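You operate a simulated robot arm through the tools that you are given. There is no shell and no other tool. Be economical: measure what you need, move in short steps, check, and stop when the job is done.

The job below is to be done with a simulated robot arm. You get a single attempt, and the scene is never put back.

JOB
Top the white header tank up to MAX and lock its cap again.
Fine: pour from the mix jug and put the jug back. Set down upright: mix jug.

The check looks at the end state, three seconds after you hand in, the way a careful person would. Anything else that was tipped, shoved, dropped, spilled or broken makes it a failure. A push-on lid holds only when it is set on centred and level and pressed home; a screw cap is set on level and turned clockwise until tight.

ROBOT AND FRAMES
A 6-joint arm with a two-finger parallel gripper on a trunk, on a base that drives. Base frame: it is fixed to the floor where the robot stands at the start and does not move with it; the origin is under the middle of the robot, x ahead of it, y to its left, z up. Readings come in mm, degrees, newtons and seconds.
With the tool pointing down near the work surface it reaches from about 240 to 660 mm from the robot's upright axis, wherever it stands. Its first joint turns from -166.0 to 166.0 degrees. Places, roughly: black pivot nut [1100, -100, 1200]; free corner by the white header tank [400, -300, 900]; header tank neck [500, -100, 1000]; white header tank [500, -100, 900]; yellow inlet nut [900, -100, 1300]; yellow primer lever [700, 100, 1100]. Payload 1.57 kg.
The tool frame sits at the grasp point between the pads (the TCP): z along the fingers, y along the line on which they close. The tips reach 30 mm beyond it. The gripper opens to 110 mm. The fingers are 24 mm wide and 12 mm thick; the gripper's body (48 by 112 mm) begins 78 mm behind the TCP.
Orientation is that of the tool frame in the base frame, as a unit quaternion [x, y, z, w]. With the fingers straight down and closing along the base's y, the tool's x points along the base's -x, its y along +y and its z along -z.

CONTROLS
- The arm moves only by the tool play_rows. Its argument "steps" is a list of rows, each a list of 7 numbers: the shift along the base's x, y, z in units of 150 mm (1.0 is 150 mm), then the turn, a rotation vector about the base's x, y, z in units of 120 degrees (1.0 is 120 degrees), then the finger opening in mm, from 0 to 110. In form: [[x, y, z, ax, ay, az, claw], ...]. A call has 1 to 8 rows; each row is the pose to reach, as a shift and turn from the pose commanded when the call began. A call with a number of a shift or a turn outside -1 to 1 is refused whole. Each row takes 0.2 s and may step no farther than 50 mm and 8.6 degrees from the row before; otherwise, or with a gripper value out of range, the whole call is refused. A pose out of reach is approached as far as the arm can. The call stops where the force on the tool passes 90 N (or 10 N more than at its start, if that is more) or the arm is blocked; 0.2 s more then pass. The fingers move at their own pace (about 108 mm/s each) and stop on an object; they squeeze with about 33 N. The grip force told is the motor's: it shows also when the fingers shut on nothing. Time passes only in rows, and 0.2 s behind the last, so rows that repeat a pose let the fingers close. The reply holds the time, the measured pose of the TCP, the force on the tool along the base axes, the opening and the grip force, in the units named above and with some noise, with the torque about the TCP (base axes, N m) and any sound that the robot's microphone picked up.
- Cameras (640 x 400 px; columns grow to the right, rows downward): "scene" is now at [43.7, 105.8, 1723.4]; the picture's right is [-0.45, -0.89, 0.00], its down [-0.73, 0.37, -0.57] and it looks along [0.51, -0.26, -0.82] (base axes); focal length 269 px, centre (320, 200). "wrist" rides on the gripper at [70, 16, -141] in the tool frame; the picture's right is [-0.23, 0.97, 0.00], its down [-0.86, -0.20, -0.48] and it looks along [-0.47, -0.11, 0.88] (tool axes); focal length 222 px, centre (320, 200). There is no depth. A picture from a camera that has moved, and an enlarged one, comes with that camera's place and axes in the base frame and with its lens.
- grab_frame(camera): a new picture of that camera. The clock stands still meanwhile.
- slide_trunk(by): slides the trunk up (or, below 0, down) by that many mm; the arm and the scene camera ride with it, the base frame stays. It gives what a move gives, with no picture.
- drive_base(legs): drives the robot by 1 to 6 legs, each [ahead, left, turn to the left] in mm, mm and degrees, along the robot's own axes; the way and the turn of a leg run together, so that a leg with both is an arc; at most 1500 mm and 180 degrees a leg. The arm and the cameras ride along, it lands a little off, and it stops where it bumps. It gives what a move gives.
- pan_tilt(pan, tilt): turns the head with the scene camera to pan (to the left, within 120 degrees either way) and tilt (down, from -29 to 69), counted from straight ahead of the robot. It gives what a move gives.
- close_up(camera, box): a new picture of the part [left, top, right, bottom] of that camera's present view, enlarged. The clock stands still meanwhile.
- finish_job(): hands the job in; it is judged then, once.

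Work in short steps. Places have to be worked out from the pictures, the camera data and where the tool is seen: move nearer, look again, correct. Check each grasp and each placing, and mend what went wrong. You have 120 turns and 82 pictures in all, those below and enlarged ones among them. Open the gripper and draw the arm clear of the work before you hand the job in, unless the task says otherwise; then end with one line.

The tools are called after "Request:" as a command line: name --pt "numbers of a row" for each row, then --argument value for the rest, lists and objects as JSON in quotes. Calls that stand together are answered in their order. play_rows: Moves the arm, as the interface text tells. Its arguments: {"type":"object","properties":{"steps":{"type":"array","items":{"type":"array","items":{"type":"number"}}}},"required":["steps"]} The other tools are called the same way: slide_trunk (by) slides the trunk up or down; drive_base (legs) drives the base; pan_tilt (pan, tilt) turns the head that bears the scene camera; grab_frame (camera) takes a picture; close_up (camera, box) takes an enlarged picture of a part of a camera's view; finish_job () hands the job in.

At the start:

```text
time_s: 0.0
eef_pos: [277.1, -241.5, 1368.8]
ee_rot: [0.0, 1.0, 0.0, 0.0]
force: [0.4, -0.7, -0.5]
moment: [0.02, -0.01, 0.01]
grip_width: 110.0
grasp_force: 0.1
trunk travel left (down, up): [-325.0, 265.0]
robot x, y, heading: [5.2, 0.4, 0.1]
head pan, tilt: [-26.6, 55.2]
```

scene: 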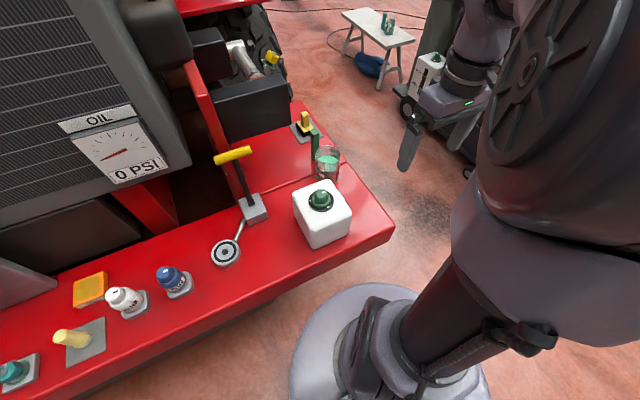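
wrist: 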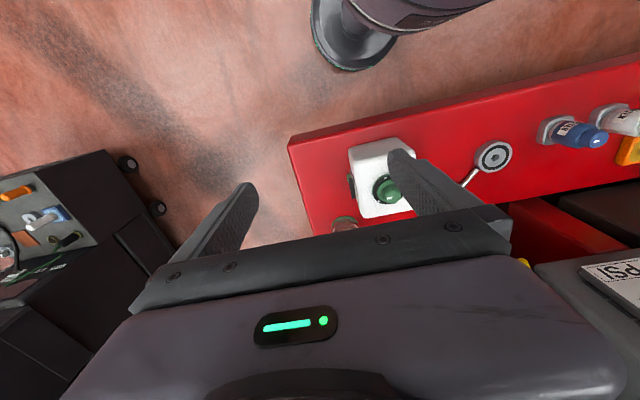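

I see the white tank with a green cap, and a jug with green fluid behind it. I'll take enlarged views of both before moving.

Request:
close_up --camera "scene" --box '[260, 100, 400, 260]'

Request:
close_up --camera "wrist" --box '[280, 100, 540, 260]'

```text
2.50 times, centred on (330, 180) of scene
camera zoom: at [43.7, 105.8, 1723.4], right [-0.45, -0.89, 0.0], down [-0.73, 0.37, -0.57], along [0.51, -0.26, -0.82], focal length 672 px, centre (295, 250)
```

zoom: 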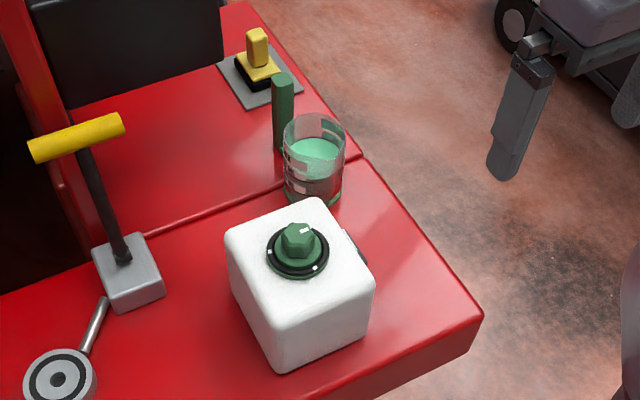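

```text
2.46 times, centred on (410, 180) of wrist
camera zoom: at [207.2, -225.4, 1510.7], right [0.23, 0.97, 0.0], down [0.86, -0.2, 0.48], along [0.47, -0.11, -0.88], focal length 547 px, centre (98, 249)
```

zoom: 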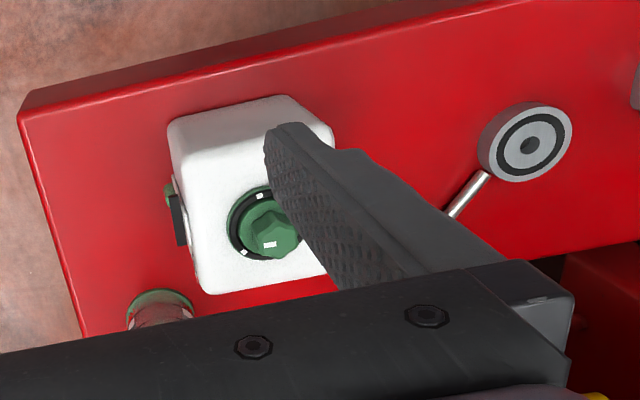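

The gauge seems to be on the tank's -y side, and the jug is probably at about (650,-240), at the edge of reach. Working from the right end of the bench, facing +y, looks better. I'll look over that floor first.

Request:
pan_tilt --pan -75 --tilt 45

Request:
grab_frame --camera "scene"

```text
time_s: 1.2
eef_pos: [276.7, -242.1, 1367.9]
ee_rot: [0.0, 1.0, 0.0, 0.0]
force: [-0.1, 0.0, 0.8]
moment: [0.03, 0.02, 0.0]
grip_width: 109.9
grasp_force: 0.0
trunk travel left (down, up): [-325.0, 265.0]
robot x, y, heading: [-1.0, 3.4, -0.2]
head pan, tilt: [-75.0, 45.0]
```

```text
77 pictures are left
camera scene: at [0.5, 59.5, 1737.0], right [-0.97, -0.26, 0.0], down [-0.18, 0.68, -0.71], along [0.18, -0.68, -0.71], focal length 269 px, centre (320, 200)
```

scene: 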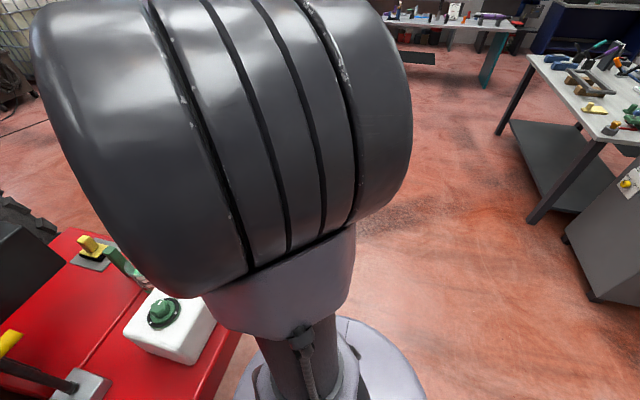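

The floor to the right is clear: the tables are more than 1.3 m away. I'll drive right, then ahead, then turn to face +y.

Request:
drive_base --legs '[[0, -720, 0], [520, 0, 0], [0, 0, 90]]'

Request:
pan_tilt --pan 0 --tilt 50

Request:
grab_frame --camera "scene"

Request:
grab_frame --camera "wrist"

```text
time_s: 11.5
eef_pos: [750.5, -475.3, 1367.7]
ee_rot: [-0.694, 0.72, 0.0, 0.0]
force: [0.5, 0.0, 0.7]
moment: [0.01, -0.01, 0.02]
grip_width: 110.1
grasp_force: 0.1
trunk travel left (down, up): [-325.0, 265.0]
robot x, y, heading: [499.6, -739.2, 87.9]
head pan, tilt: [-75.0, 45.0]
```

```text
time_s: 13.0
eef_pos: [752.2, -476.5, 1367.4]
ee_rot: [-0.694, 0.72, 0.0, 0.0]
force: [-0.4, -0.7, 0.0]
moment: [-0.01, -0.02, 0.0]
grip_width: 110.0
grasp_force: 0.0
trunk travel left (down, up): [-325.0, 265.0]
robot x, y, heading: [496.8, -744.1, 88.0]
head pan, tilt: [0.0, 50.0]
```

```text
76 pictures are left
camera scene: at [361.2, -683.3, 1730.1], right [1.0, -0.04, 0.0], down [-0.03, -0.77, -0.64], along [0.02, 0.64, -0.77], focal length 269 px, centre (320, 200)
```

scene: 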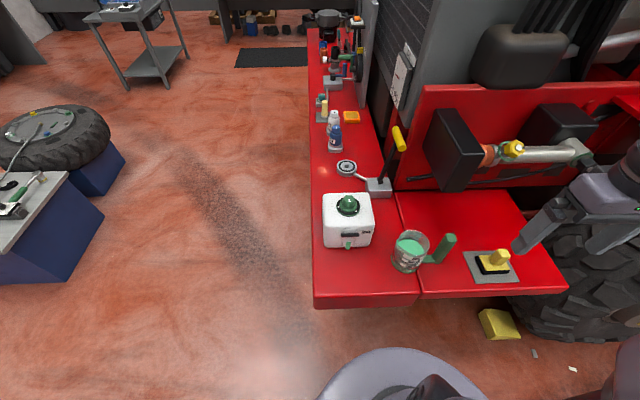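

```text
75 pictures are left
camera wrist: at [732.6, -544.9, 1510.7], right [-0.96, 0.26, 0.0], down [0.23, 0.85, 0.48], along [0.13, 0.46, -0.88], focal length 222 px, centre (320, 200)
```

wrist: 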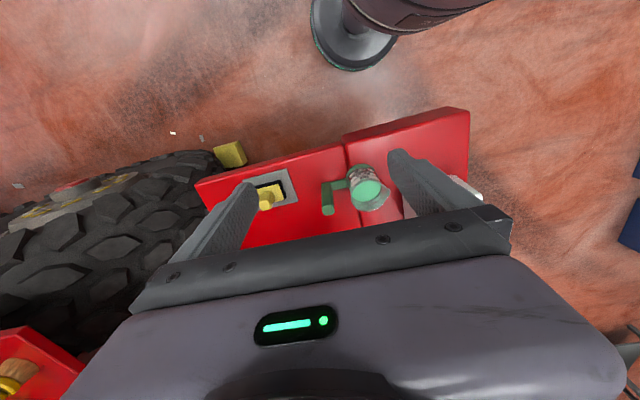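

Excellent view: the gauge and latch side of the tank, the jug with its handle toward +x, and the corner are all visible. I'll enlarge these parts.

Request:
close_up --camera "scene" --box '[300, 180, 400, 260]'

Request:
close_up --camera "scene" --box '[370, 210, 530, 310]'

Request:
close_up --camera "wrist" --box '[260, 130, 420, 230]'

```text
5.00 times, centred on (350, 220) of scene
camera zoom: at [361.2, -683.3, 1730.1], right [1.0, -0.04, 0.0], down [-0.03, -0.77, -0.64], along [0.02, 0.64, -0.77], focal length 1343 px, centre (170, 100)
```

zoom: 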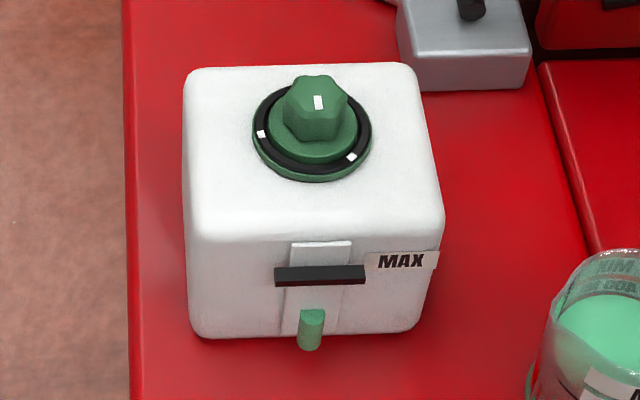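

```text
4.00 times, centred on (450, 260) of scene
camera zoom: at [361.2, -683.3, 1730.1], right [1.0, -0.04, 0.0], down [-0.03, -0.77, -0.64], along [0.02, 0.64, -0.77], focal length 1075 px, centre (-200, -40)
```

zoom: 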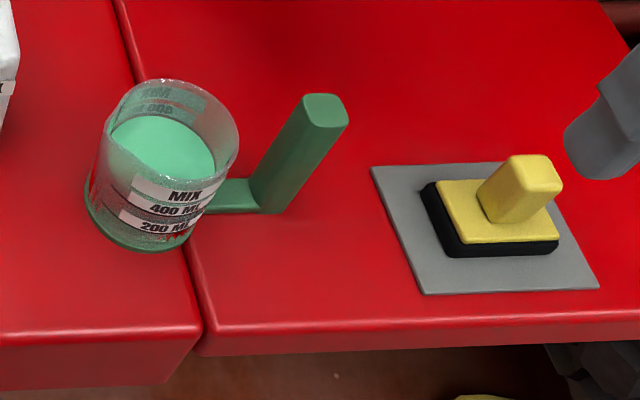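

```text
4.00 times, centred on (340, 180) of wrist
camera zoom: at [732.6, -544.9, 1510.7], right [-0.96, 0.26, 0.0], down [0.23, 0.85, 0.48], along [0.13, 0.46, -0.88], focal length 888 px, centre (240, 280)
```

zoom: 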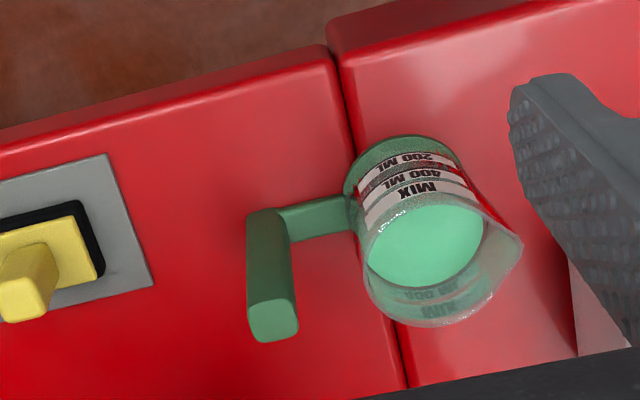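

The jug's handle is at about (792,-244), with its top near z 1000. The tank is centred near (472,-117), its cap knob about 42 mm across with the top near z 1056. I'll move the tool to look at the cap from above.

Request:
play_rows --pt "-0.2 0.18 -0.1 0 0 0 110" --pt "-0.4 0.36 -0.2 0 0 0 110" --pt "-0.6 0.54 -0.3 0 0 0 110" --pt "-0.8 0.72 -0.4 0 0 0 110" --pt "-1 0.9 -0.5 0 0 0 110"

Request:
play_rows --pt "-0.2 0.18 -0.1 0 0 0 110" --pt "-0.4 0.36 -0.2 0 0 0 110" --pt "-0.6 0.54 -0.3 0 0 0 110" --pt "-0.8 0.72 -0.4 0 0 0 110" --pt "-1 0.9 -0.5 0 0 0 110"

Request:
grab_frame --camera "wrist"

```text
time_s: 14.2
eef_pos: [600.8, -340.0, 1294.3]
ee_rot: [-0.693, 0.721, 0.0, 0.0]
force: [-0.6, 0.2, 0.9]
moment: [0.01, 0.02, -0.04]
grip_width: 109.9
grasp_force: 0.0
trunk travel left (down, up): [-325.0, 265.0]
robot x, y, heading: [497.9, -745.1, 87.7]
head pan, tilt: [0.0, 50.0]
```

```text
time_s: 15.4
eef_pos: [452.2, -203.8, 1218.8]
ee_rot: [-0.694, 0.72, 0.0, -0.001]
force: [-0.3, 1.3, -0.4]
moment: [-0.07, 0.01, 0.03]
grip_width: 109.8
grasp_force: 0.1
trunk travel left (down, up): [-325.0, 265.0]
robot x, y, heading: [498.8, -740.7, 87.8]
head pan, tilt: [0.0, 50.0]
```

```text
71 pictures are left
camera wrist: at [432.9, -272.7, 1361.8], right [-0.96, 0.26, 0.0], down [0.23, 0.85, 0.48], along [0.13, 0.46, -0.88], focal length 222 px, centre (320, 200)
```

wrist: 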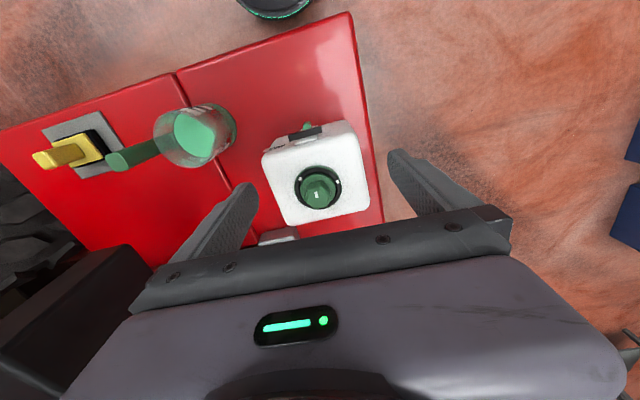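

Request:
close_up --camera "wrist" --box '[250, 115, 390, 225]'

Request:
close_up --camera "scene" --box '[310, 180, 390, 260]'

```text
3.64 times, centred on (320, 170) of wrist
camera zoom: at [432.9, -272.7, 1361.8], right [-0.96, 0.26, 0.0], down [0.23, 0.85, 0.48], along [0.13, 0.46, -0.88], focal length 808 px, centre (320, 309)
```

zoom: 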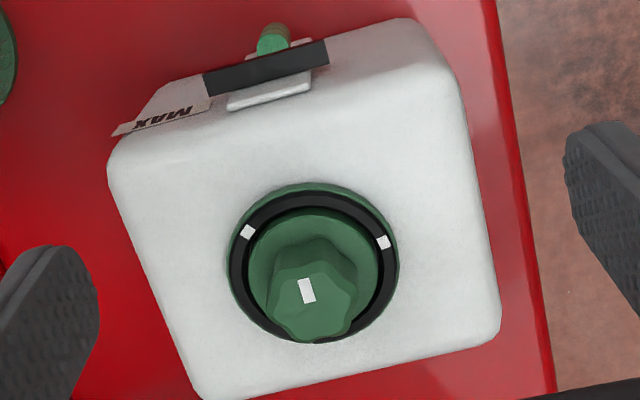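

```text
5.00 times, centred on (350, 220) of scene
camera zoom: at [360.0, -681.7, 1729.9], right [1.0, -0.04, 0.0], down [-0.03, -0.77, -0.64], along [0.02, 0.64, -0.77], focal length 1343 px, centre (170, 100)
```

zoom: 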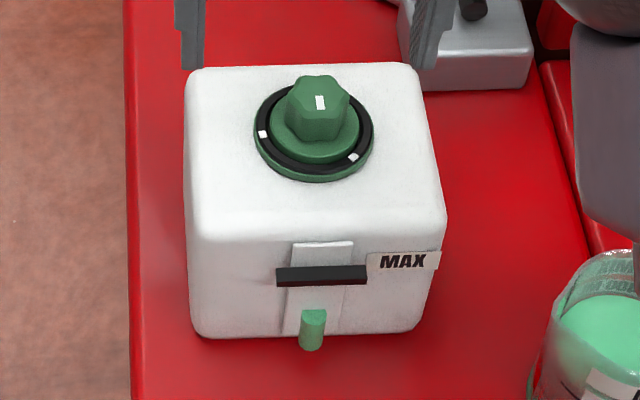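

The knob centre is about (480,-116). I'll come down above it with the fingers open and check the alignment.

Request:
play_rows --pt "0.047 0.147 -0.18 0 0 0 90" --pt "0.094 0.293 -0.36 0 0 0 90" --pt "0.14 0.44 -0.54 0 0 0 90" --pt "0.187 0.587 -0.727 0 0 0 90" --pt "0.187 0.587 -0.727 0 0 0 90"

Request:
close_up --camera "scene" --box '[300, 140, 420, 260]'

Request:
grab_frame --camera "wrist"

```text
time_s: 16.6
eef_pos: [478.6, -121.2, 1110.7]
ee_rot: [-0.694, 0.72, -0.001, 0.0]
force: [0.0, -0.5, 0.6]
moment: [0.05, 0.0, 0.01]
grip_width: 90.0
grasp_force: 0.0
trunk travel left (down, up): [-325.0, 265.0]
robot x, y, heading: [499.9, -746.1, 87.8]
head pan, tilt: [0.0, 50.0]
```

```text
3.33 times, centred on (360, 200) of scene
camera zoom: at [361.1, -684.1, 1730.2], right [1.0, -0.04, 0.0], down [-0.03, -0.77, -0.64], along [0.02, 0.64, -0.77], focal length 896 px, centre (187, 200)
```

zoom: 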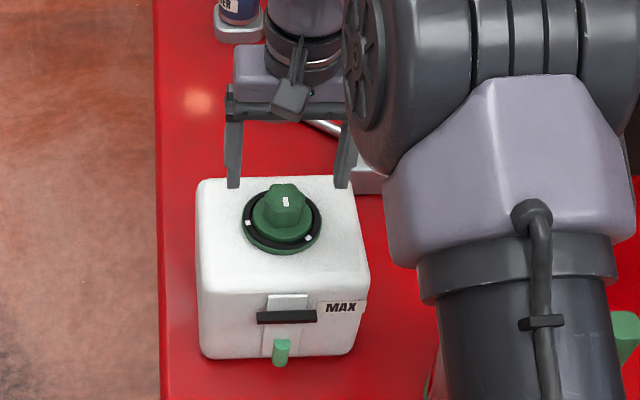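

```text
67 pictures are left
camera wrist: at [459.4, -189.9, 1252.5], right [-0.96, 0.26, 0.0], down [0.23, 0.85, 0.48], along [0.13, 0.46, -0.88], focal length 222 px, centre (320, 200)
```

wrist: 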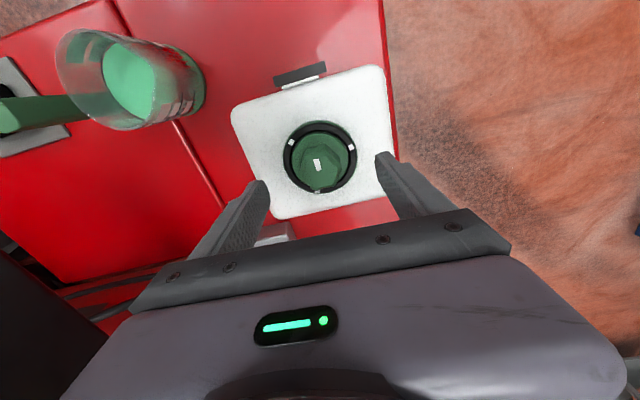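

The fingers straddle the knob. I'll enlarge the view to centre more precisely.

Request:
close_up --camera "wrist" --box '[260, 110, 380, 210]'

```text
4.00 times, centred on (320, 160) of wrist
camera zoom: at [459.4, -189.9, 1252.5], right [-0.96, 0.26, 0.0], down [0.23, 0.85, 0.48], along [0.13, 0.46, -0.88], focal length 888 px, centre (320, 360)
```

zoom: 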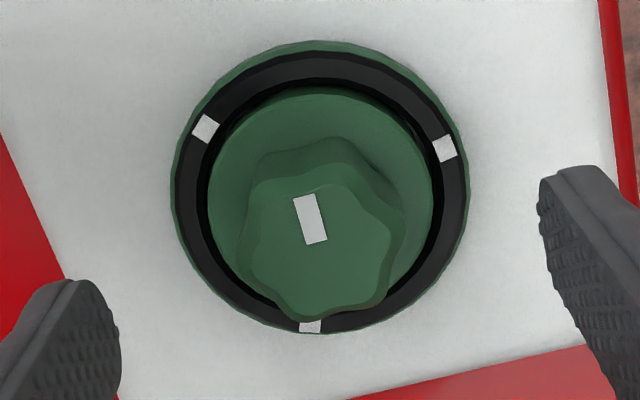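

The TCP is centred on the knob within a couple of mm. I'll lower about 50 mm and close.

Request:
play_rows --pt "0.01 0 -0.2 0 0 0 90" --pt "0.01 0 -0.33 0 0 0 90" --pt "0.01 0 -0.33 0 0 0 30" --pt "0.01 0 -0.33 0 0 0 30"

Request:
close_up --camera "scene" --box '[310, 170, 390, 230]'

Request:
close_up --camera "wrist" --box '[240, 110, 400, 210]'

```text
time_s: 17.6
eef_pos: [477.8, -119.1, 1057.1]
ee_rot: [-0.694, 0.72, 0.0, 0.001]
force: [-0.8, 0.4, 0.8]
moment: [0.09, 0.06, -0.08]
grip_width: 40.7
grasp_force: 33.3
trunk travel left (down, up): [-325.0, 265.0]
robot x, y, heading: [498.7, -744.9, 88.2]
head pan, tilt: [0.0, 50.0]
```

```text
6.67 times, centred on (350, 200) of scene
camera zoom: at [360.9, -683.2, 1730.1], right [1.0, -0.04, 0.0], down [-0.03, -0.77, -0.64], along [0.02, 0.64, -0.77], focal length 1791 px, centre (120, 200)
```

zoom: 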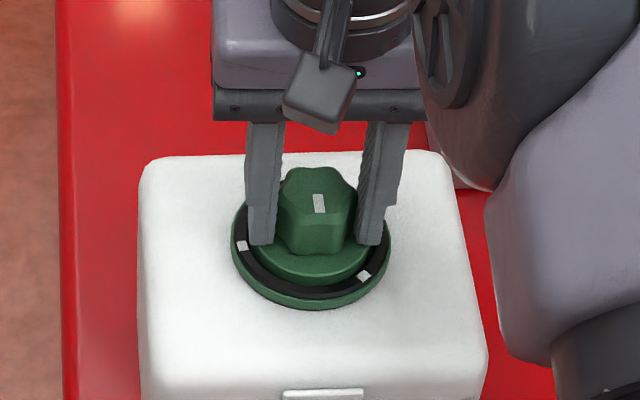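

```text
4.00 times, centred on (320, 160) of wrist
camera zoom: at [460.7, -188.7, 1200.5], right [-0.96, 0.26, 0.0], down [0.23, 0.85, 0.48], along [0.13, 0.46, -0.88], focal length 888 px, centre (320, 360)
```

zoom: 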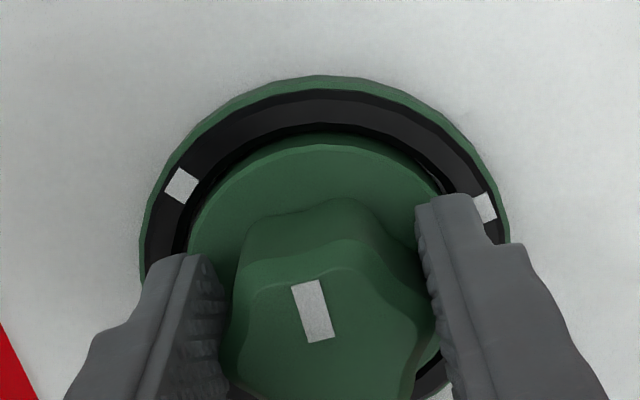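

Firm grip on the knob at 40.7 mm. I'll try a counter-clockwise turn of about 24° and read the torque.

Request:
play_rows --pt "0 0 0 0 0 0.067 30" --pt "0 0 0 0 0 0.133 30" --pt "0 0 0 0 0 0.2 30"

Request:
close_up --camera "wrist" --box '[240, 110, 400, 210]'

```text
time_s: 18.4
eef_pos: [481.5, -119.1, 1057.8]
ee_rot: [0.829, -0.559, 0.0, 0.001]
force: [4.4, -10.3, -10.7]
moment: [0.0, -0.09, -0.21]
grip_width: 40.9
grasp_force: 32.1
trunk travel left (down, up): [-325.0, 265.0]
robot x, y, heading: [495.9, -742.1, 88.1]
head pan, tilt: [0.0, 50.0]
```

```text
4.00 times, centred on (320, 160) of wrist
camera zoom: at [492.6, -189.7, 1200.6], right [-0.99, -0.15, 0.0], down [-0.13, 0.87, 0.48], along [-0.07, 0.47, -0.88], focal length 888 px, centre (320, 360)
```

zoom: 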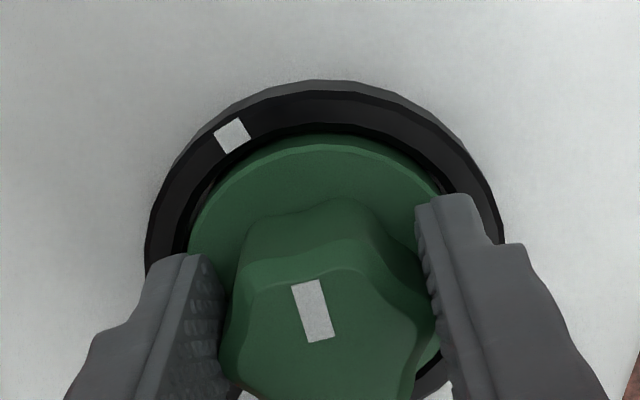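

The knob turns freely and the outer ring changed from green to black, so green means locked. I'll continue counter-clockwise about 24° so the pointer meets the mark.

Request:
play_rows --pt "0 0 0 0 0 0.067 30" --pt "0 0 0 0 0 0.133 30" --pt "0 0 0 0 0 0.2 30"

Request:
close_up --camera "wrist" --box '[240, 110, 400, 210]'

```text
time_s: 19.2
eef_pos: [481.2, -116.3, 1060.3]
ee_rot: [0.927, -0.375, -0.001, 0.0]
force: [6.1, -2.0, 0.2]
moment: [-0.05, -0.22, -0.05]
grip_width: 41.0
grasp_force: 33.1
trunk travel left (down, up): [-325.0, 265.0]
robot x, y, heading: [503.1, -742.6, 87.7]
head pan, tilt: [0.0, 50.0]
```

```text
4.00 times, centred on (320, 160) of wrist
camera zoom: at [520.3, -177.7, 1202.8], right [-0.84, -0.54, 0.0], down [-0.48, 0.74, 0.48], along [-0.26, 0.4, -0.88], focal length 888 px, centre (320, 360)
```

zoom: 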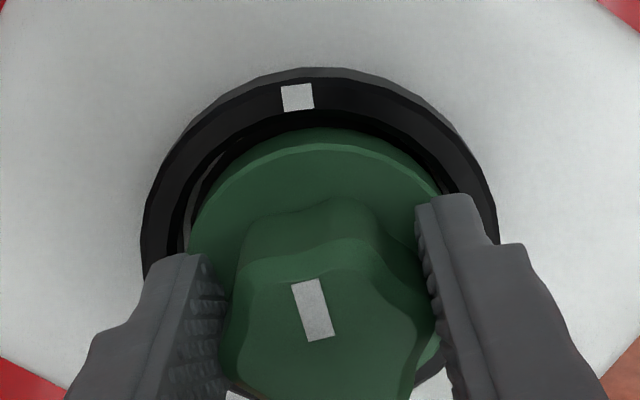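

The pointer is now about level with a mark and the cap seems to have risen slightly. I'll lift gently, watching the force.

Request:
play_rows --pt "0 0 0.05 0 0 0 30" --pt "0 0 0.1 0 0 0 30" --pt "0 0 0.1 0 0 0 30"

Request:
close_up --camera "scene" --box '[310, 160, 390, 220]'

```text
time_s: 20.0
eef_pos: [479.9, -118.9, 1075.2]
ee_rot: [0.927, -0.376, 0.0, 0.0]
force: [-0.2, -0.2, -1.6]
moment: [-0.02, 0.01, 0.02]
grip_width: 41.0
grasp_force: 33.3
trunk travel left (down, up): [-325.0, 265.0]
robot x, y, heading: [498.5, -744.5, 88.1]
head pan, tilt: [0.0, 50.0]
```

```text
6.67 times, centred on (350, 190) of scene
camera zoom: at [361.1, -683.1, 1730.1], right [1.0, -0.04, 0.0], down [-0.03, -0.77, -0.64], along [0.02, 0.64, -0.77], focal length 1791 px, centre (120, 267)
```

zoom: 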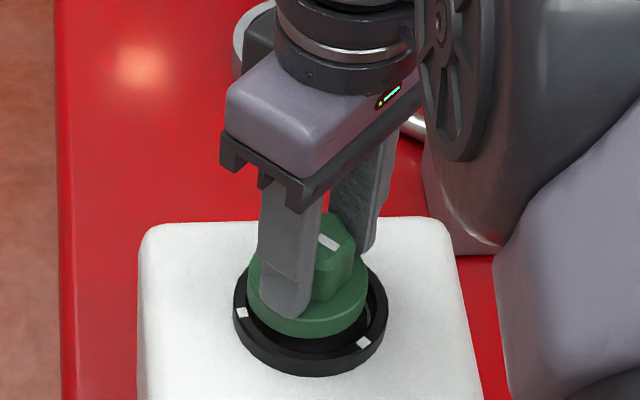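

The cap is off. I'll carry it up and over to the free corner around (410,-285).

Request:
play_rows --pt "0 0 0.25 0 0 0 30" --pt "0 0 0.45 0 0 0 30" --pt "-0.12 -0.28 0.45 0 0 0 30" --pt "-0.24 -0.56 0.45 0 0 0 30" --pt "-0.36 -0.84 0.45 0 0 0 30" --pt "-0.46 -1 0.45 0 0 0 30"

Request:
play_rows --pt "0 -0.1 -0.3 0 0 0 30" --pt "0 -0.12 -0.6 0 0 0 30" --pt "0 -0.12 -0.9 0 0 0 30" --pt "0 -0.12 -1.0 0 0 0 30" --pt "0 -0.12 -1.0 0 0 0 30"

Request:
grab_frame --camera "scene"

Request:
grab_frame --camera "wrist"

```text
time_s: 21.4
eef_pos: [411.1, -268.8, 1141.5]
ee_rot: [0.927, -0.375, 0.0, 0.0]
force: [-0.9, -0.2, -1.2]
moment: [-0.02, -0.01, 0.02]
grip_width: 40.6
grasp_force: 32.8
trunk travel left (down, up): [-325.0, 265.0]
robot x, y, heading: [497.9, -746.2, 87.8]
head pan, tilt: [0.0, 50.0]
```

```text
time_s: 22.6
eef_pos: [411.0, -286.8, 991.7]
ee_rot: [0.927, -0.375, 0.001, 0.0]
force: [-0.4, 0.3, -0.6]
moment: [0.03, -0.02, -0.03]
grip_width: 41.0
grasp_force: 33.5
trunk travel left (down, up): [-325.0, 265.0]
robot x, y, heading: [499.6, -743.4, 88.1]
head pan, tilt: [0.0, 50.0]
```

```text
60 pictures are left
camera scene: at [361.0, -683.2, 1730.1], right [1.0, -0.04, 0.0], down [-0.03, -0.77, -0.64], along [0.02, 0.64, -0.77], focal length 269 px, centre (320, 200)
```

scene: 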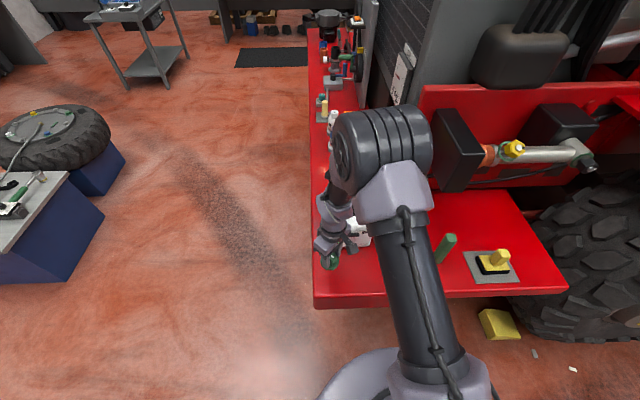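

```text
59 pictures are left
camera wrist: at [450.0, -346.6, 1134.4], right [-0.84, -0.54, 0.0], down [-0.47, 0.74, 0.48], along [-0.26, 0.4, -0.88], focal length 222 px, centre (320, 200)
```

wrist: 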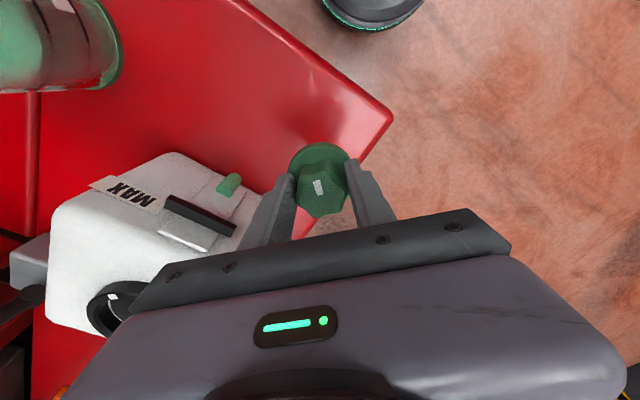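

Now lower further, shifting 20 mm in from the edge, and feel for the bench.

Request:
play_rows --pt "0.13 0 -0.2 0 0 0 30" --pt "0.13 0 -0.4 0 0 0 30" --pt "0.13 0 -0.5 0 0 0 30" --pt "0.13 0 -0.5 0 0 0 30"

Request:
close_up --camera "wrist" --box '[220, 90, 420, 220]'

Request:
close_up --camera "scene" --box '[300, 220, 380, 300]'

```text
time_s: 23.6
eef_pos: [430.2, -285.0, 916.1]
ee_rot: [0.927, -0.375, 0.0, 0.0]
force: [0.3, 0.4, -1.2]
moment: [0.02, -0.01, 0.01]
grip_width: 40.8
grasp_force: 32.6
trunk travel left (down, up): [-325.0, 265.0]
robot x, y, heading: [500.1, -746.4, 87.6]
head pan, tilt: [0.0, 50.0]
```

```text
3.08 times, centred on (320, 155) of wrist
camera zoom: at [469.9, -345.7, 1059.2], right [-0.84, -0.54, 0.0], down [-0.47, 0.74, 0.48], along [-0.26, 0.4, -0.88], focal length 684 px, centre (320, 338)
```

zoom: 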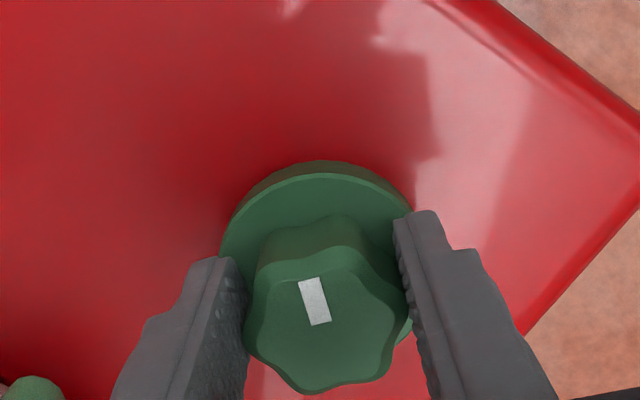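

```text
5.00 times, centred on (340, 260) of scene
camera zoom: at [361.0, -683.4, 1730.1], right [1.0, -0.04, 0.0], down [-0.03, -0.77, -0.64], along [0.02, 0.64, -0.77], focal length 1343 px, centre (220, -100)
```

zoom: 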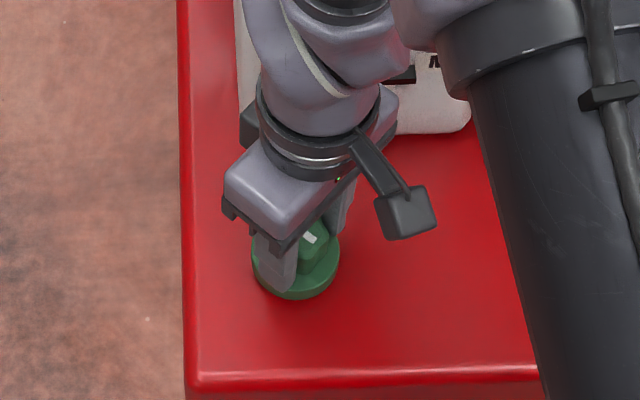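

Still no contact. I'll continue down in small steps.

Request:
play_rows --pt "0 0 -0.05 0 0 0 30" --pt "0 0 -0.1 0 0 0 30" --pt "0 0 -0.1 0 0 0 30"

```text
time_s: 24.4
eef_pos: [430.9, -285.3, 906.1]
ee_rot: [0.927, -0.376, -0.002, -0.003]
force: [-5.8, 3.8, 70.4]
moment: [-0.24, 0.54, -0.03]
grip_width: 41.0
grasp_force: 33.3
trunk travel left (down, up): [-325.0, 265.0]
robot x, y, heading: [500.1, -743.9, 88.1]
head pan, tilt: [0.0, 50.0]
```

Contact with the bench at TCP z≈906. I'll ease off 4 mm and open.

Request:
play_rows --pt "0 0 0.03 0 0 0 30" --pt "0 0 0.03 0 0 0 90" --pt "0 0 0.03 0 0 0 90" --pt "0 0 0.3 0 0 0 90" --pt "0 0 0.63 0 0 0 90" --pt "0 0 0.96 0 0 0 90"

Request:
grab_frame --camera "wrist"

```text
time_s: 25.8
eef_pos: [430.1, -285.4, 1048.1]
ee_rot: [0.927, -0.375, 0.0, 0.0]
force: [0.4, -0.3, 0.6]
moment: [0.01, 0.02, 0.0]
grip_width: 90.4
grasp_force: 0.0
trunk travel left (down, up): [-325.0, 265.0]
robot x, y, heading: [500.7, -741.3, 88.0]
head pan, tilt: [0.0, 50.0]
```

```text
56 pictures are left
camera wrist: at [469.3, -345.7, 1189.4], right [-0.84, -0.54, 0.0], down [-0.47, 0.74, 0.48], along [-0.26, 0.4, -0.88], focal length 222 px, centre (320, 200)
```

wrist: 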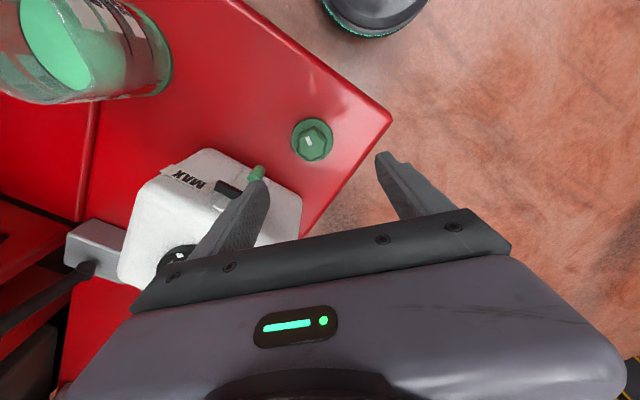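

The cap stands upright at about (431,-285). Next I lift clear and drive the base about 90 mm nearer so the pour stays well within reach.

Request:
play_rows --pt "0 0 0.3 0 0 -0.07 90" --pt "0 0 0.6 0 0 -0.14 90" --pt "0 0 0.9 0 0 -0.21 90" --pt "0 0 1 0 0 -0.28 90" --pt "0 0 1 0 0 -0.35 90" --pt "0 0 1 0 0 -0.4 90"

Request:
drive_base --legs '[[90, 0, 0]]'

```text
time_s: 27.2
eef_pos: [431.5, -285.9, 1195.9]
ee_rot: [-0.692, 0.722, -0.001, 0.001]
force: [0.8, 0.5, 1.0]
moment: [0.0, 0.03, -0.02]
grip_width: 90.1
grasp_force: 0.1
trunk travel left (down, up): [-325.0, 265.0]
robot x, y, heading: [496.6, -744.4, 87.7]
head pan, tilt: [0.0, 50.0]
```

```text
time_s: 28.3
eef_pos: [434.1, -194.5, 1196.5]
ee_rot: [-0.694, 0.72, 0.0, 0.0]
force: [-0.1, 0.4, 0.4]
moment: [-0.06, -0.01, 0.0]
grip_width: 90.0
grasp_force: 0.0
trunk travel left (down, up): [-325.0, 265.0]
robot x, y, heading: [503.0, -654.1, 87.9]
head pan, tilt: [0.0, 50.0]
```

Robot is now at y=-654. I'll move the tool to view the jug handle.

Request:
play_rows --pt "0.25 -0.08 0 0 0 0 90" --pt "0.5 -0.16 0 0 0 0 90" --pt "0.75 -0.25 0 0 0 0 90" --pt "1 -0.33 0 0 0 0 90"

Request:
play_rows --pt "0.25 -0.08 0 0 0 0 90" --pt "0.5 -0.16 0 0 0 0 90" --pt "0.75 -0.35 0 0 0 0 90" --pt "1 -0.55 0 0 0 0 90"

Request:
grab_frame --camera "wrist"

Request:
grab_frame --camera "scene"

```text
time_s: 29.3
eef_pos: [587.9, -246.1, 1196.1]
ee_rot: [-0.694, 0.72, 0.0, 0.0]
force: [0.4, -0.7, -0.8]
moment: [-0.01, -0.01, -0.01]
grip_width: 90.2
grasp_force: 0.1
trunk travel left (down, up): [-325.0, 265.0]
robot x, y, heading: [500.9, -652.2, 87.8]
head pan, tilt: [0.0, 50.0]
```

```text
time_s: 30.3
eef_pos: [733.0, -329.7, 1197.4]
ee_rot: [-0.694, 0.72, 0.0, 0.0]
force: [0.8, 0.3, -0.2]
moment: [0.03, 0.05, -0.02]
grip_width: 89.9
grasp_force: 0.1
trunk travel left (down, up): [-325.0, 265.0]
robot x, y, heading: [505.4, -650.2, 88.0]
head pan, tilt: [0.0, 50.0]
```

```text
55 pictures are left
camera wrist: at [715.0, -398.1, 1339.8], right [-0.96, 0.26, 0.0], down [0.23, 0.85, 0.48], along [0.12, 0.46, -0.88], focal length 222 px, centre (320, 200)
```

wrist: 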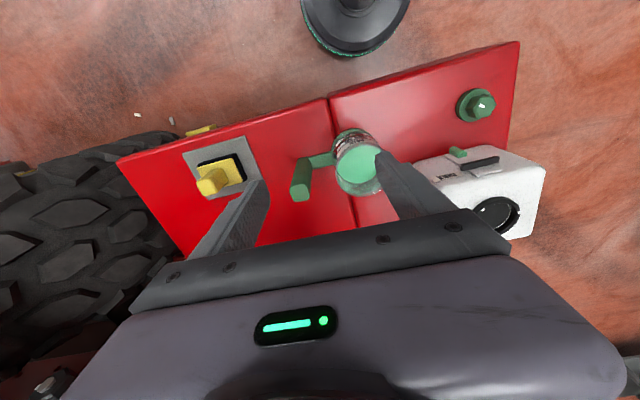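

```text
54 pictures are left
camera scene: at [365.4, -594.1, 1730.2], right [1.0, -0.04, 0.0], down [-0.03, -0.77, -0.64], along [0.02, 0.64, -0.77], focal length 269 px, centre (320, 200)
```

scene: 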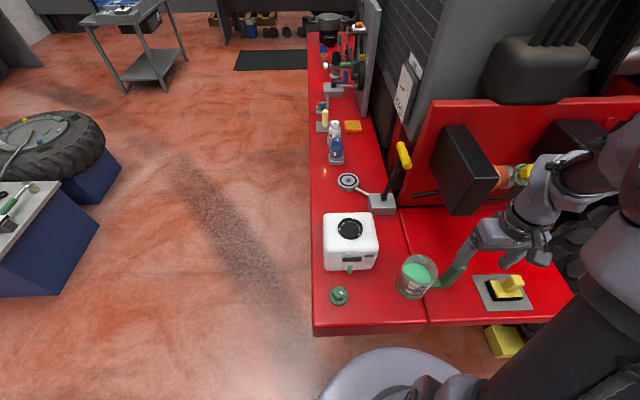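

Request:
close_up --camera "wrist" --box '[270, 120, 400, 210]'

```text
4.44 times, centred on (335, 165) of wrist
camera zoom: at [715.0, -398.1, 1339.8], right [-0.96, 0.26, 0.0], down [0.23, 0.85, 0.48], along [0.12, 0.46, -0.88], focal length 987 px, centre (253, 356)
```

zoom: 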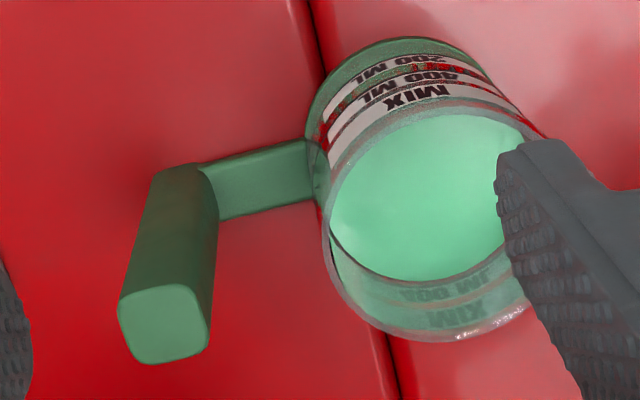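

Handle top is confirmed at about (792,-243), roughly 33×30 mm. I'll move above it with a 62 mm opening.

Request:
play_rows --pt "0.13 0.2 -0.1 0 0 0 62" --pt "0.26 0.4 -0.3 0 0 0 62" --pt "0.39 0.58 -0.55 0 0 0 62" --pt "0.39 0.58 -0.75 0 0 0 62" --pt "0.39 0.58 -0.9 0 0 0 62"

Request:
grab_frame --camera "wrist"

Request:
close_up --camera "scene" --box '[390, 210, 530, 310]'

```text
refused: row 3 steps farther than a row can; nothing moved
```

```text
52 pictures are left
camera wrist: at [715.0, -398.1, 1339.8], right [-0.96, 0.26, 0.0], down [0.23, 0.85, 0.48], along [0.12, 0.46, -0.88], focal length 222 px, centre (320, 200)
```

wrist: 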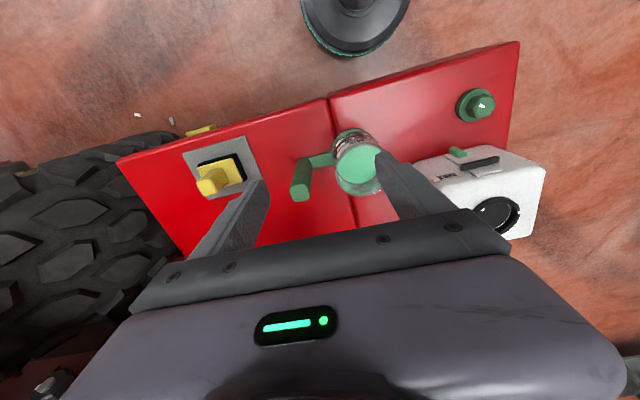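

```text
4.00 times, centred on (460, 260) of scene
camera zoom: at [365.4, -594.1, 1730.2], right [1.0, -0.04, 0.0], down [-0.03, -0.77, -0.64], along [0.02, 0.64, -0.77], focal length 1075 px, centre (-240, -40)
```

zoom: 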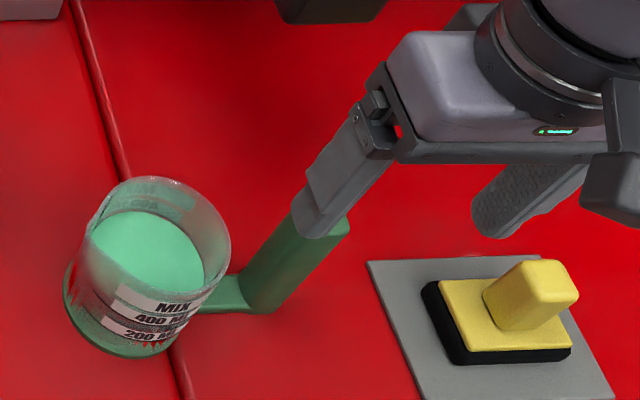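

The third row stepped too far, so nothing moved. I'll retry with smaller steps.

Request:
play_rows --pt "0.13 0.2 -0.1 0 0 0 62" --pt "0.26 0.4 -0.25 0 0 0 62" --pt "0.39 0.58 -0.4 0 0 0 62" --pt "0.39 0.58 -0.6 0 0 0 62" --pt "0.39 0.58 -0.9 0 0 0 62"

Request:
grab_frame --camera "wrist"

```text
time_s: 31.5
eef_pos: [795.6, -238.4, 1060.3]
ee_rot: [-0.694, 0.72, 0.0, 0.0]
force: [-1.1, 0.2, 0.0]
moment: [-0.03, 0.02, 0.02]
grip_width: 62.1
grasp_force: 0.0
trunk travel left (down, up): [-325.0, 265.0]
robot x, y, heading: [506.3, -654.4, 87.9]
head pan, tilt: [0.0, 50.0]
```

```text
50 pictures are left
camera wrist: at [776.9, -307.1, 1203.1], right [-0.96, 0.26, 0.0], down [0.23, 0.85, 0.48], along [0.13, 0.46, -0.88], focal length 222 px, centre (320, 200)
```

wrist: 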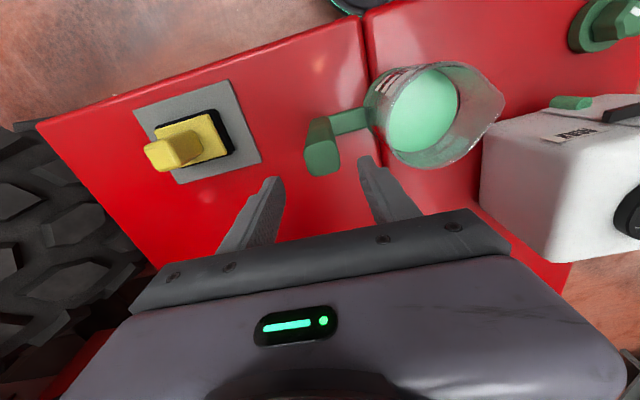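

Well aligned, 2–4 mm off. I'll descend over the handle and close.

Request:
play_rows --pt "-0.013 -0.027 -0.25 0 0 0 62" --pt "-0.013 -0.027 -0.5 0 0 0 62" --pt "-0.013 -0.027 -0.77 0 0 0 62" --pt "-0.013 -0.027 -0.77 0 0 0 20" --pt "-0.013 -0.027 -0.77 0 0 0 20"

Request:
close_up --camera "wrist" --box '[240, 60, 520, 220]'

```text
time_s: 32.7
eef_pos: [794.1, -245.4, 947.2]
ee_rot: [-0.694, 0.72, -0.001, 0.0]
force: [0.8, 0.1, 0.2]
moment: [-0.01, -0.58, -0.01]
grip_width: 31.9
grasp_force: 33.1
trunk travel left (down, up): [-325.0, 265.0]
robot x, y, heading: [503.7, -651.3, 88.0]
head pan, tilt: [0.0, 50.0]
```

```text
2.29 times, centred on (380, 140) of wrist
camera zoom: at [773.9, -313.5, 1088.8], right [-0.96, 0.26, 0.0], down [0.23, 0.85, 0.48], along [0.13, 0.46, -0.88], focal length 508 px, centre (183, 337)
```

zoom: 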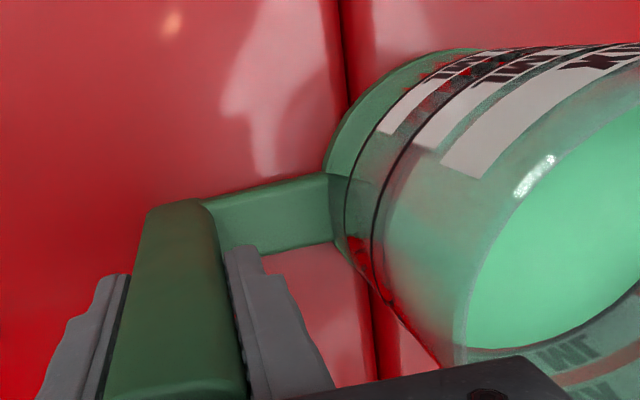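

Gripped at 31.9 mm. I'll lift 20 mm slowly and check weight and tilt.

Request:
play_rows --pt "0 0 0.03 0 0 0 20" --pt "0 0 0.06 0 0 0 20" --pt "0 0 0.1 0 0 0 20" --pt "0 0 0.14 0 0 0 20" --pt "0 0 0.14 0 0 0 20"

Request:
close_up --camera "scene" --box '[370, 200, 530, 310]'

```text
time_s: 33.9
eef_pos: [792.2, -244.2, 968.4]
ee_rot: [-0.694, 0.72, 0.0, 0.0]
force: [-0.5, -0.7, -7.4]
moment: [-0.01, -0.57, 0.0]
grip_width: 32.0
grasp_force: 32.9
trunk travel left (down, up): [-325.0, 265.0]
robot x, y, heading: [504.1, -654.0, 87.8]
head pan, tilt: [0.0, 50.0]
```

```text
3.64 times, centred on (450, 255) of scene
camera zoom: at [364.8, -593.0, 1730.1], right [1.0, -0.04, 0.0], down [-0.03, -0.77, -0.64], along [0.02, 0.64, -0.77], focal length 977 px, centre (-153, 0)
```

zoom: 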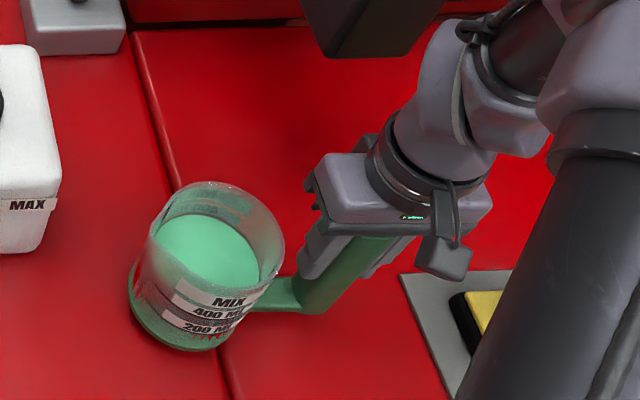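

The jug holds level: 7.4 N, 0.57 N m. Spout tip is about 190 mm toward -x from the TCP and 11 mm above it. I'll lift it slowly to clear the tank.

Request:
play_rows --pt "0 0 0.08 0 0 0 20" --pt "0 0 0.2 0 0 0 20" --pt "0 0 0.36 0 0 0 20" --pt "0 0 0.52 0 0 0 20" --pt "0 0 0.68 0 0 0 20" --pt "0 0 0.84 0 0 0 20" --pt "0 0 0.95 0 0 0 20" --pt "0 0 1 0 0 0 20"

Request:
play_rows --pt "-0.03 0.06 0.07 0 0 0 20" --pt "-0.1 0.18 0.18 0 0 0 20" --pt "-0.18 0.32 0.2 0 0 0 20" --pt "-0.26 0.46 0.2 0 0 0 20" --pt "-0.34 0.6 0.2 0 0 0 20" --pt "-0.42 0.74 0.2 0 0 0 20" --pt "-0.46 0.81 0.2 0 0 0 20" --pt "-0.48 0.84 0.2 0 0 0 20"

Request:
grab_frame --camera "scene"

Request:
grab_frame --camera "wrist"

```text
time_s: 35.7
eef_pos: [791.8, -245.3, 1117.8]
ee_rot: [-0.694, 0.72, 0.0, 0.0]
force: [-0.6, 0.2, -7.9]
moment: [0.0, -0.56, 0.0]
grip_width: 31.8
grasp_force: 32.8
trunk travel left (down, up): [-325.0, 265.0]
robot x, y, heading: [502.3, -653.1, 88.1]
head pan, tilt: [0.0, 50.0]
```

```text
time_s: 36.8
eef_pos: [758.5, -190.2, 1146.4]
ee_rot: [-0.686, 0.727, -0.002, -0.007]
force: [15.5, -59.6, 8.3]
moment: [7.52, 0.94, -0.79]
grip_width: 32.0
grasp_force: 32.9
trunk travel left (down, up): [-325.0, 265.0]
robot x, y, heading: [505.6, -654.8, 87.6]
head pan, tilt: [0.0, 50.0]
stopped in row 5: the force on the tool passed its limit at 111 N (the readings are from after the stop); the commanded pose is now the measured one
```

```text
47 pictures are left
camera scene: at [367.8, -608.3, 1731.0], right [1.0, -0.04, 0.0], down [-0.04, -0.76, -0.65], along [0.03, 0.65, -0.76], focal length 269 px, centre (320, 200)
```

scene: 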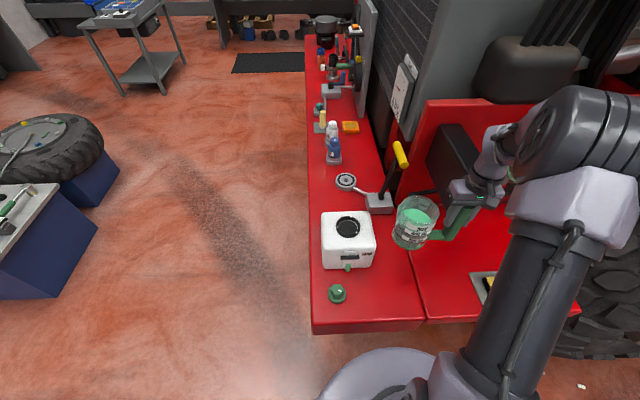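

```text
46 pictures are left
camera wrist: at [739.3, -257.7, 1289.0], right [-0.96, 0.28, 0.0], down [0.25, 0.85, 0.47], along [0.13, 0.45, -0.88], focal length 222 px, centre (320, 200)
```

wrist: 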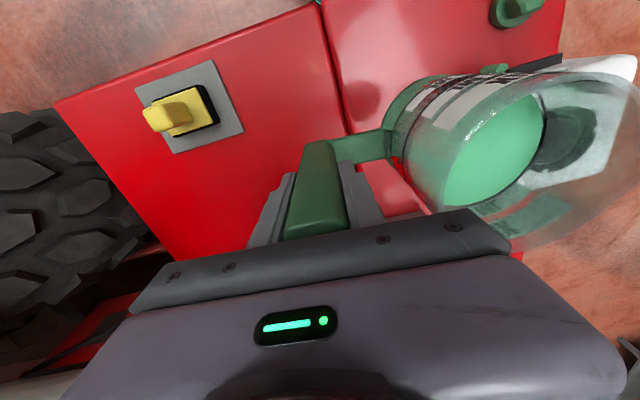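

The gripper body touched the black block behind at about (750,-160,1200). I'll back off in -y, and then approach the tank from farther left.

Request:
play_rows --pt "0 -0.1 0 0 0 0 20" --pt "0 -0.22 0 0 0 0 20" --pt "0 -0.34 0 0 0 0 20" --pt "0 -0.36 0 0 0 0 20"

Request:
close_up --camera "scene" --box '[300, 100, 560, 300]'

```text
time_s: 37.8
eef_pos: [753.5, -230.0, 1141.8]
ee_rot: [-0.689, 0.724, -0.004, -0.007]
force: [-0.2, -0.7, -6.5]
moment: [0.01, -0.56, 0.01]
grip_width: 32.1
grasp_force: 33.3
trunk travel left (down, up): [-325.0, 265.0]
robot x, y, heading: [500.8, -655.2, 87.7]
head pan, tilt: [0.0, 50.0]
```

```text
2.00 times, centred on (430, 200) of scene
camera zoom: at [365.8, -594.3, 1730.1], right [1.0, -0.04, 0.0], down [-0.03, -0.77, -0.64], along [0.03, 0.64, -0.77], focal length 537 px, centre (100, 200)
```

zoom: 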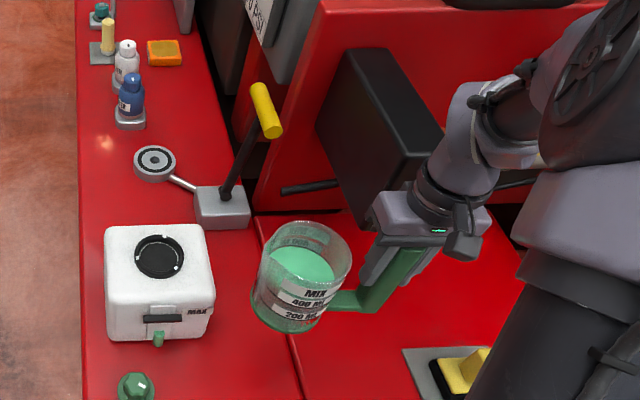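

Jug is unharmed and upright. The block occupies about x>750, y>-175, so I'll tilt gently to 20° (below pouring) while moving left to x≈682, still in front of the tank.

Request:
play_rows --pt "-0.06 0 0.04 0.001 -0.02 0.001 20" --pt "-0.13 0 0.09 0.002 -0.045 0.002 20" --pt "-0.2 0 0.13 0.003 -0.07 0.003 20" --pt "-0.27 0 0.18 0.004 -0.095 0.004 20" --pt "-0.34 0 0.22 0.005 -0.12 0.005 20" --pt "-0.4 0 0.26 0.006 -0.145 0.006 20" --pt "-0.45 0 0.28 0.007 -0.16 0.006 20" --pt "-0.477 0 0.29 0.007 -0.167 0.006 20"

Request:
close_up --camera "scene" --box '[300, 150, 500, 300]'

```text
time_s: 39.6
eef_pos: [682.1, -231.4, 1185.6]
ee_rot: [-0.682, 0.71, -0.119, 0.124]
force: [1.1, -0.1, -6.5]
moment: [0.01, -0.43, 0.02]
grip_width: 31.9
grasp_force: 33.1
trunk travel left (down, up): [-325.0, 265.0]
robot x, y, heading: [503.1, -657.7, 87.5]
head pan, tilt: [0.0, 50.0]
```

```text
2.67 times, centred on (400, 225) of scene
camera zoom: at [365.3, -593.8, 1730.1], right [1.0, -0.04, 0.0], down [-0.03, -0.77, -0.64], along [0.03, 0.64, -0.77], focal length 716 px, centre (107, 133)
```

zoom: 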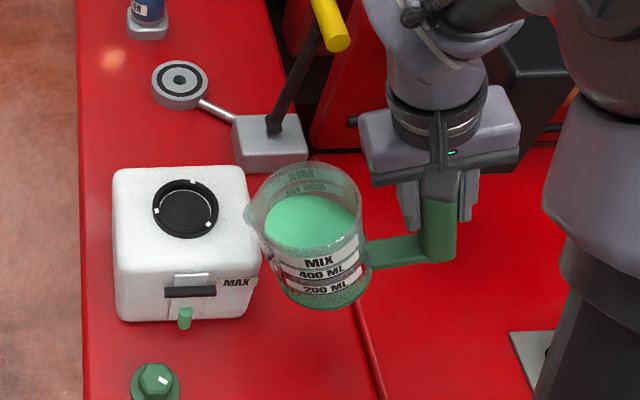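

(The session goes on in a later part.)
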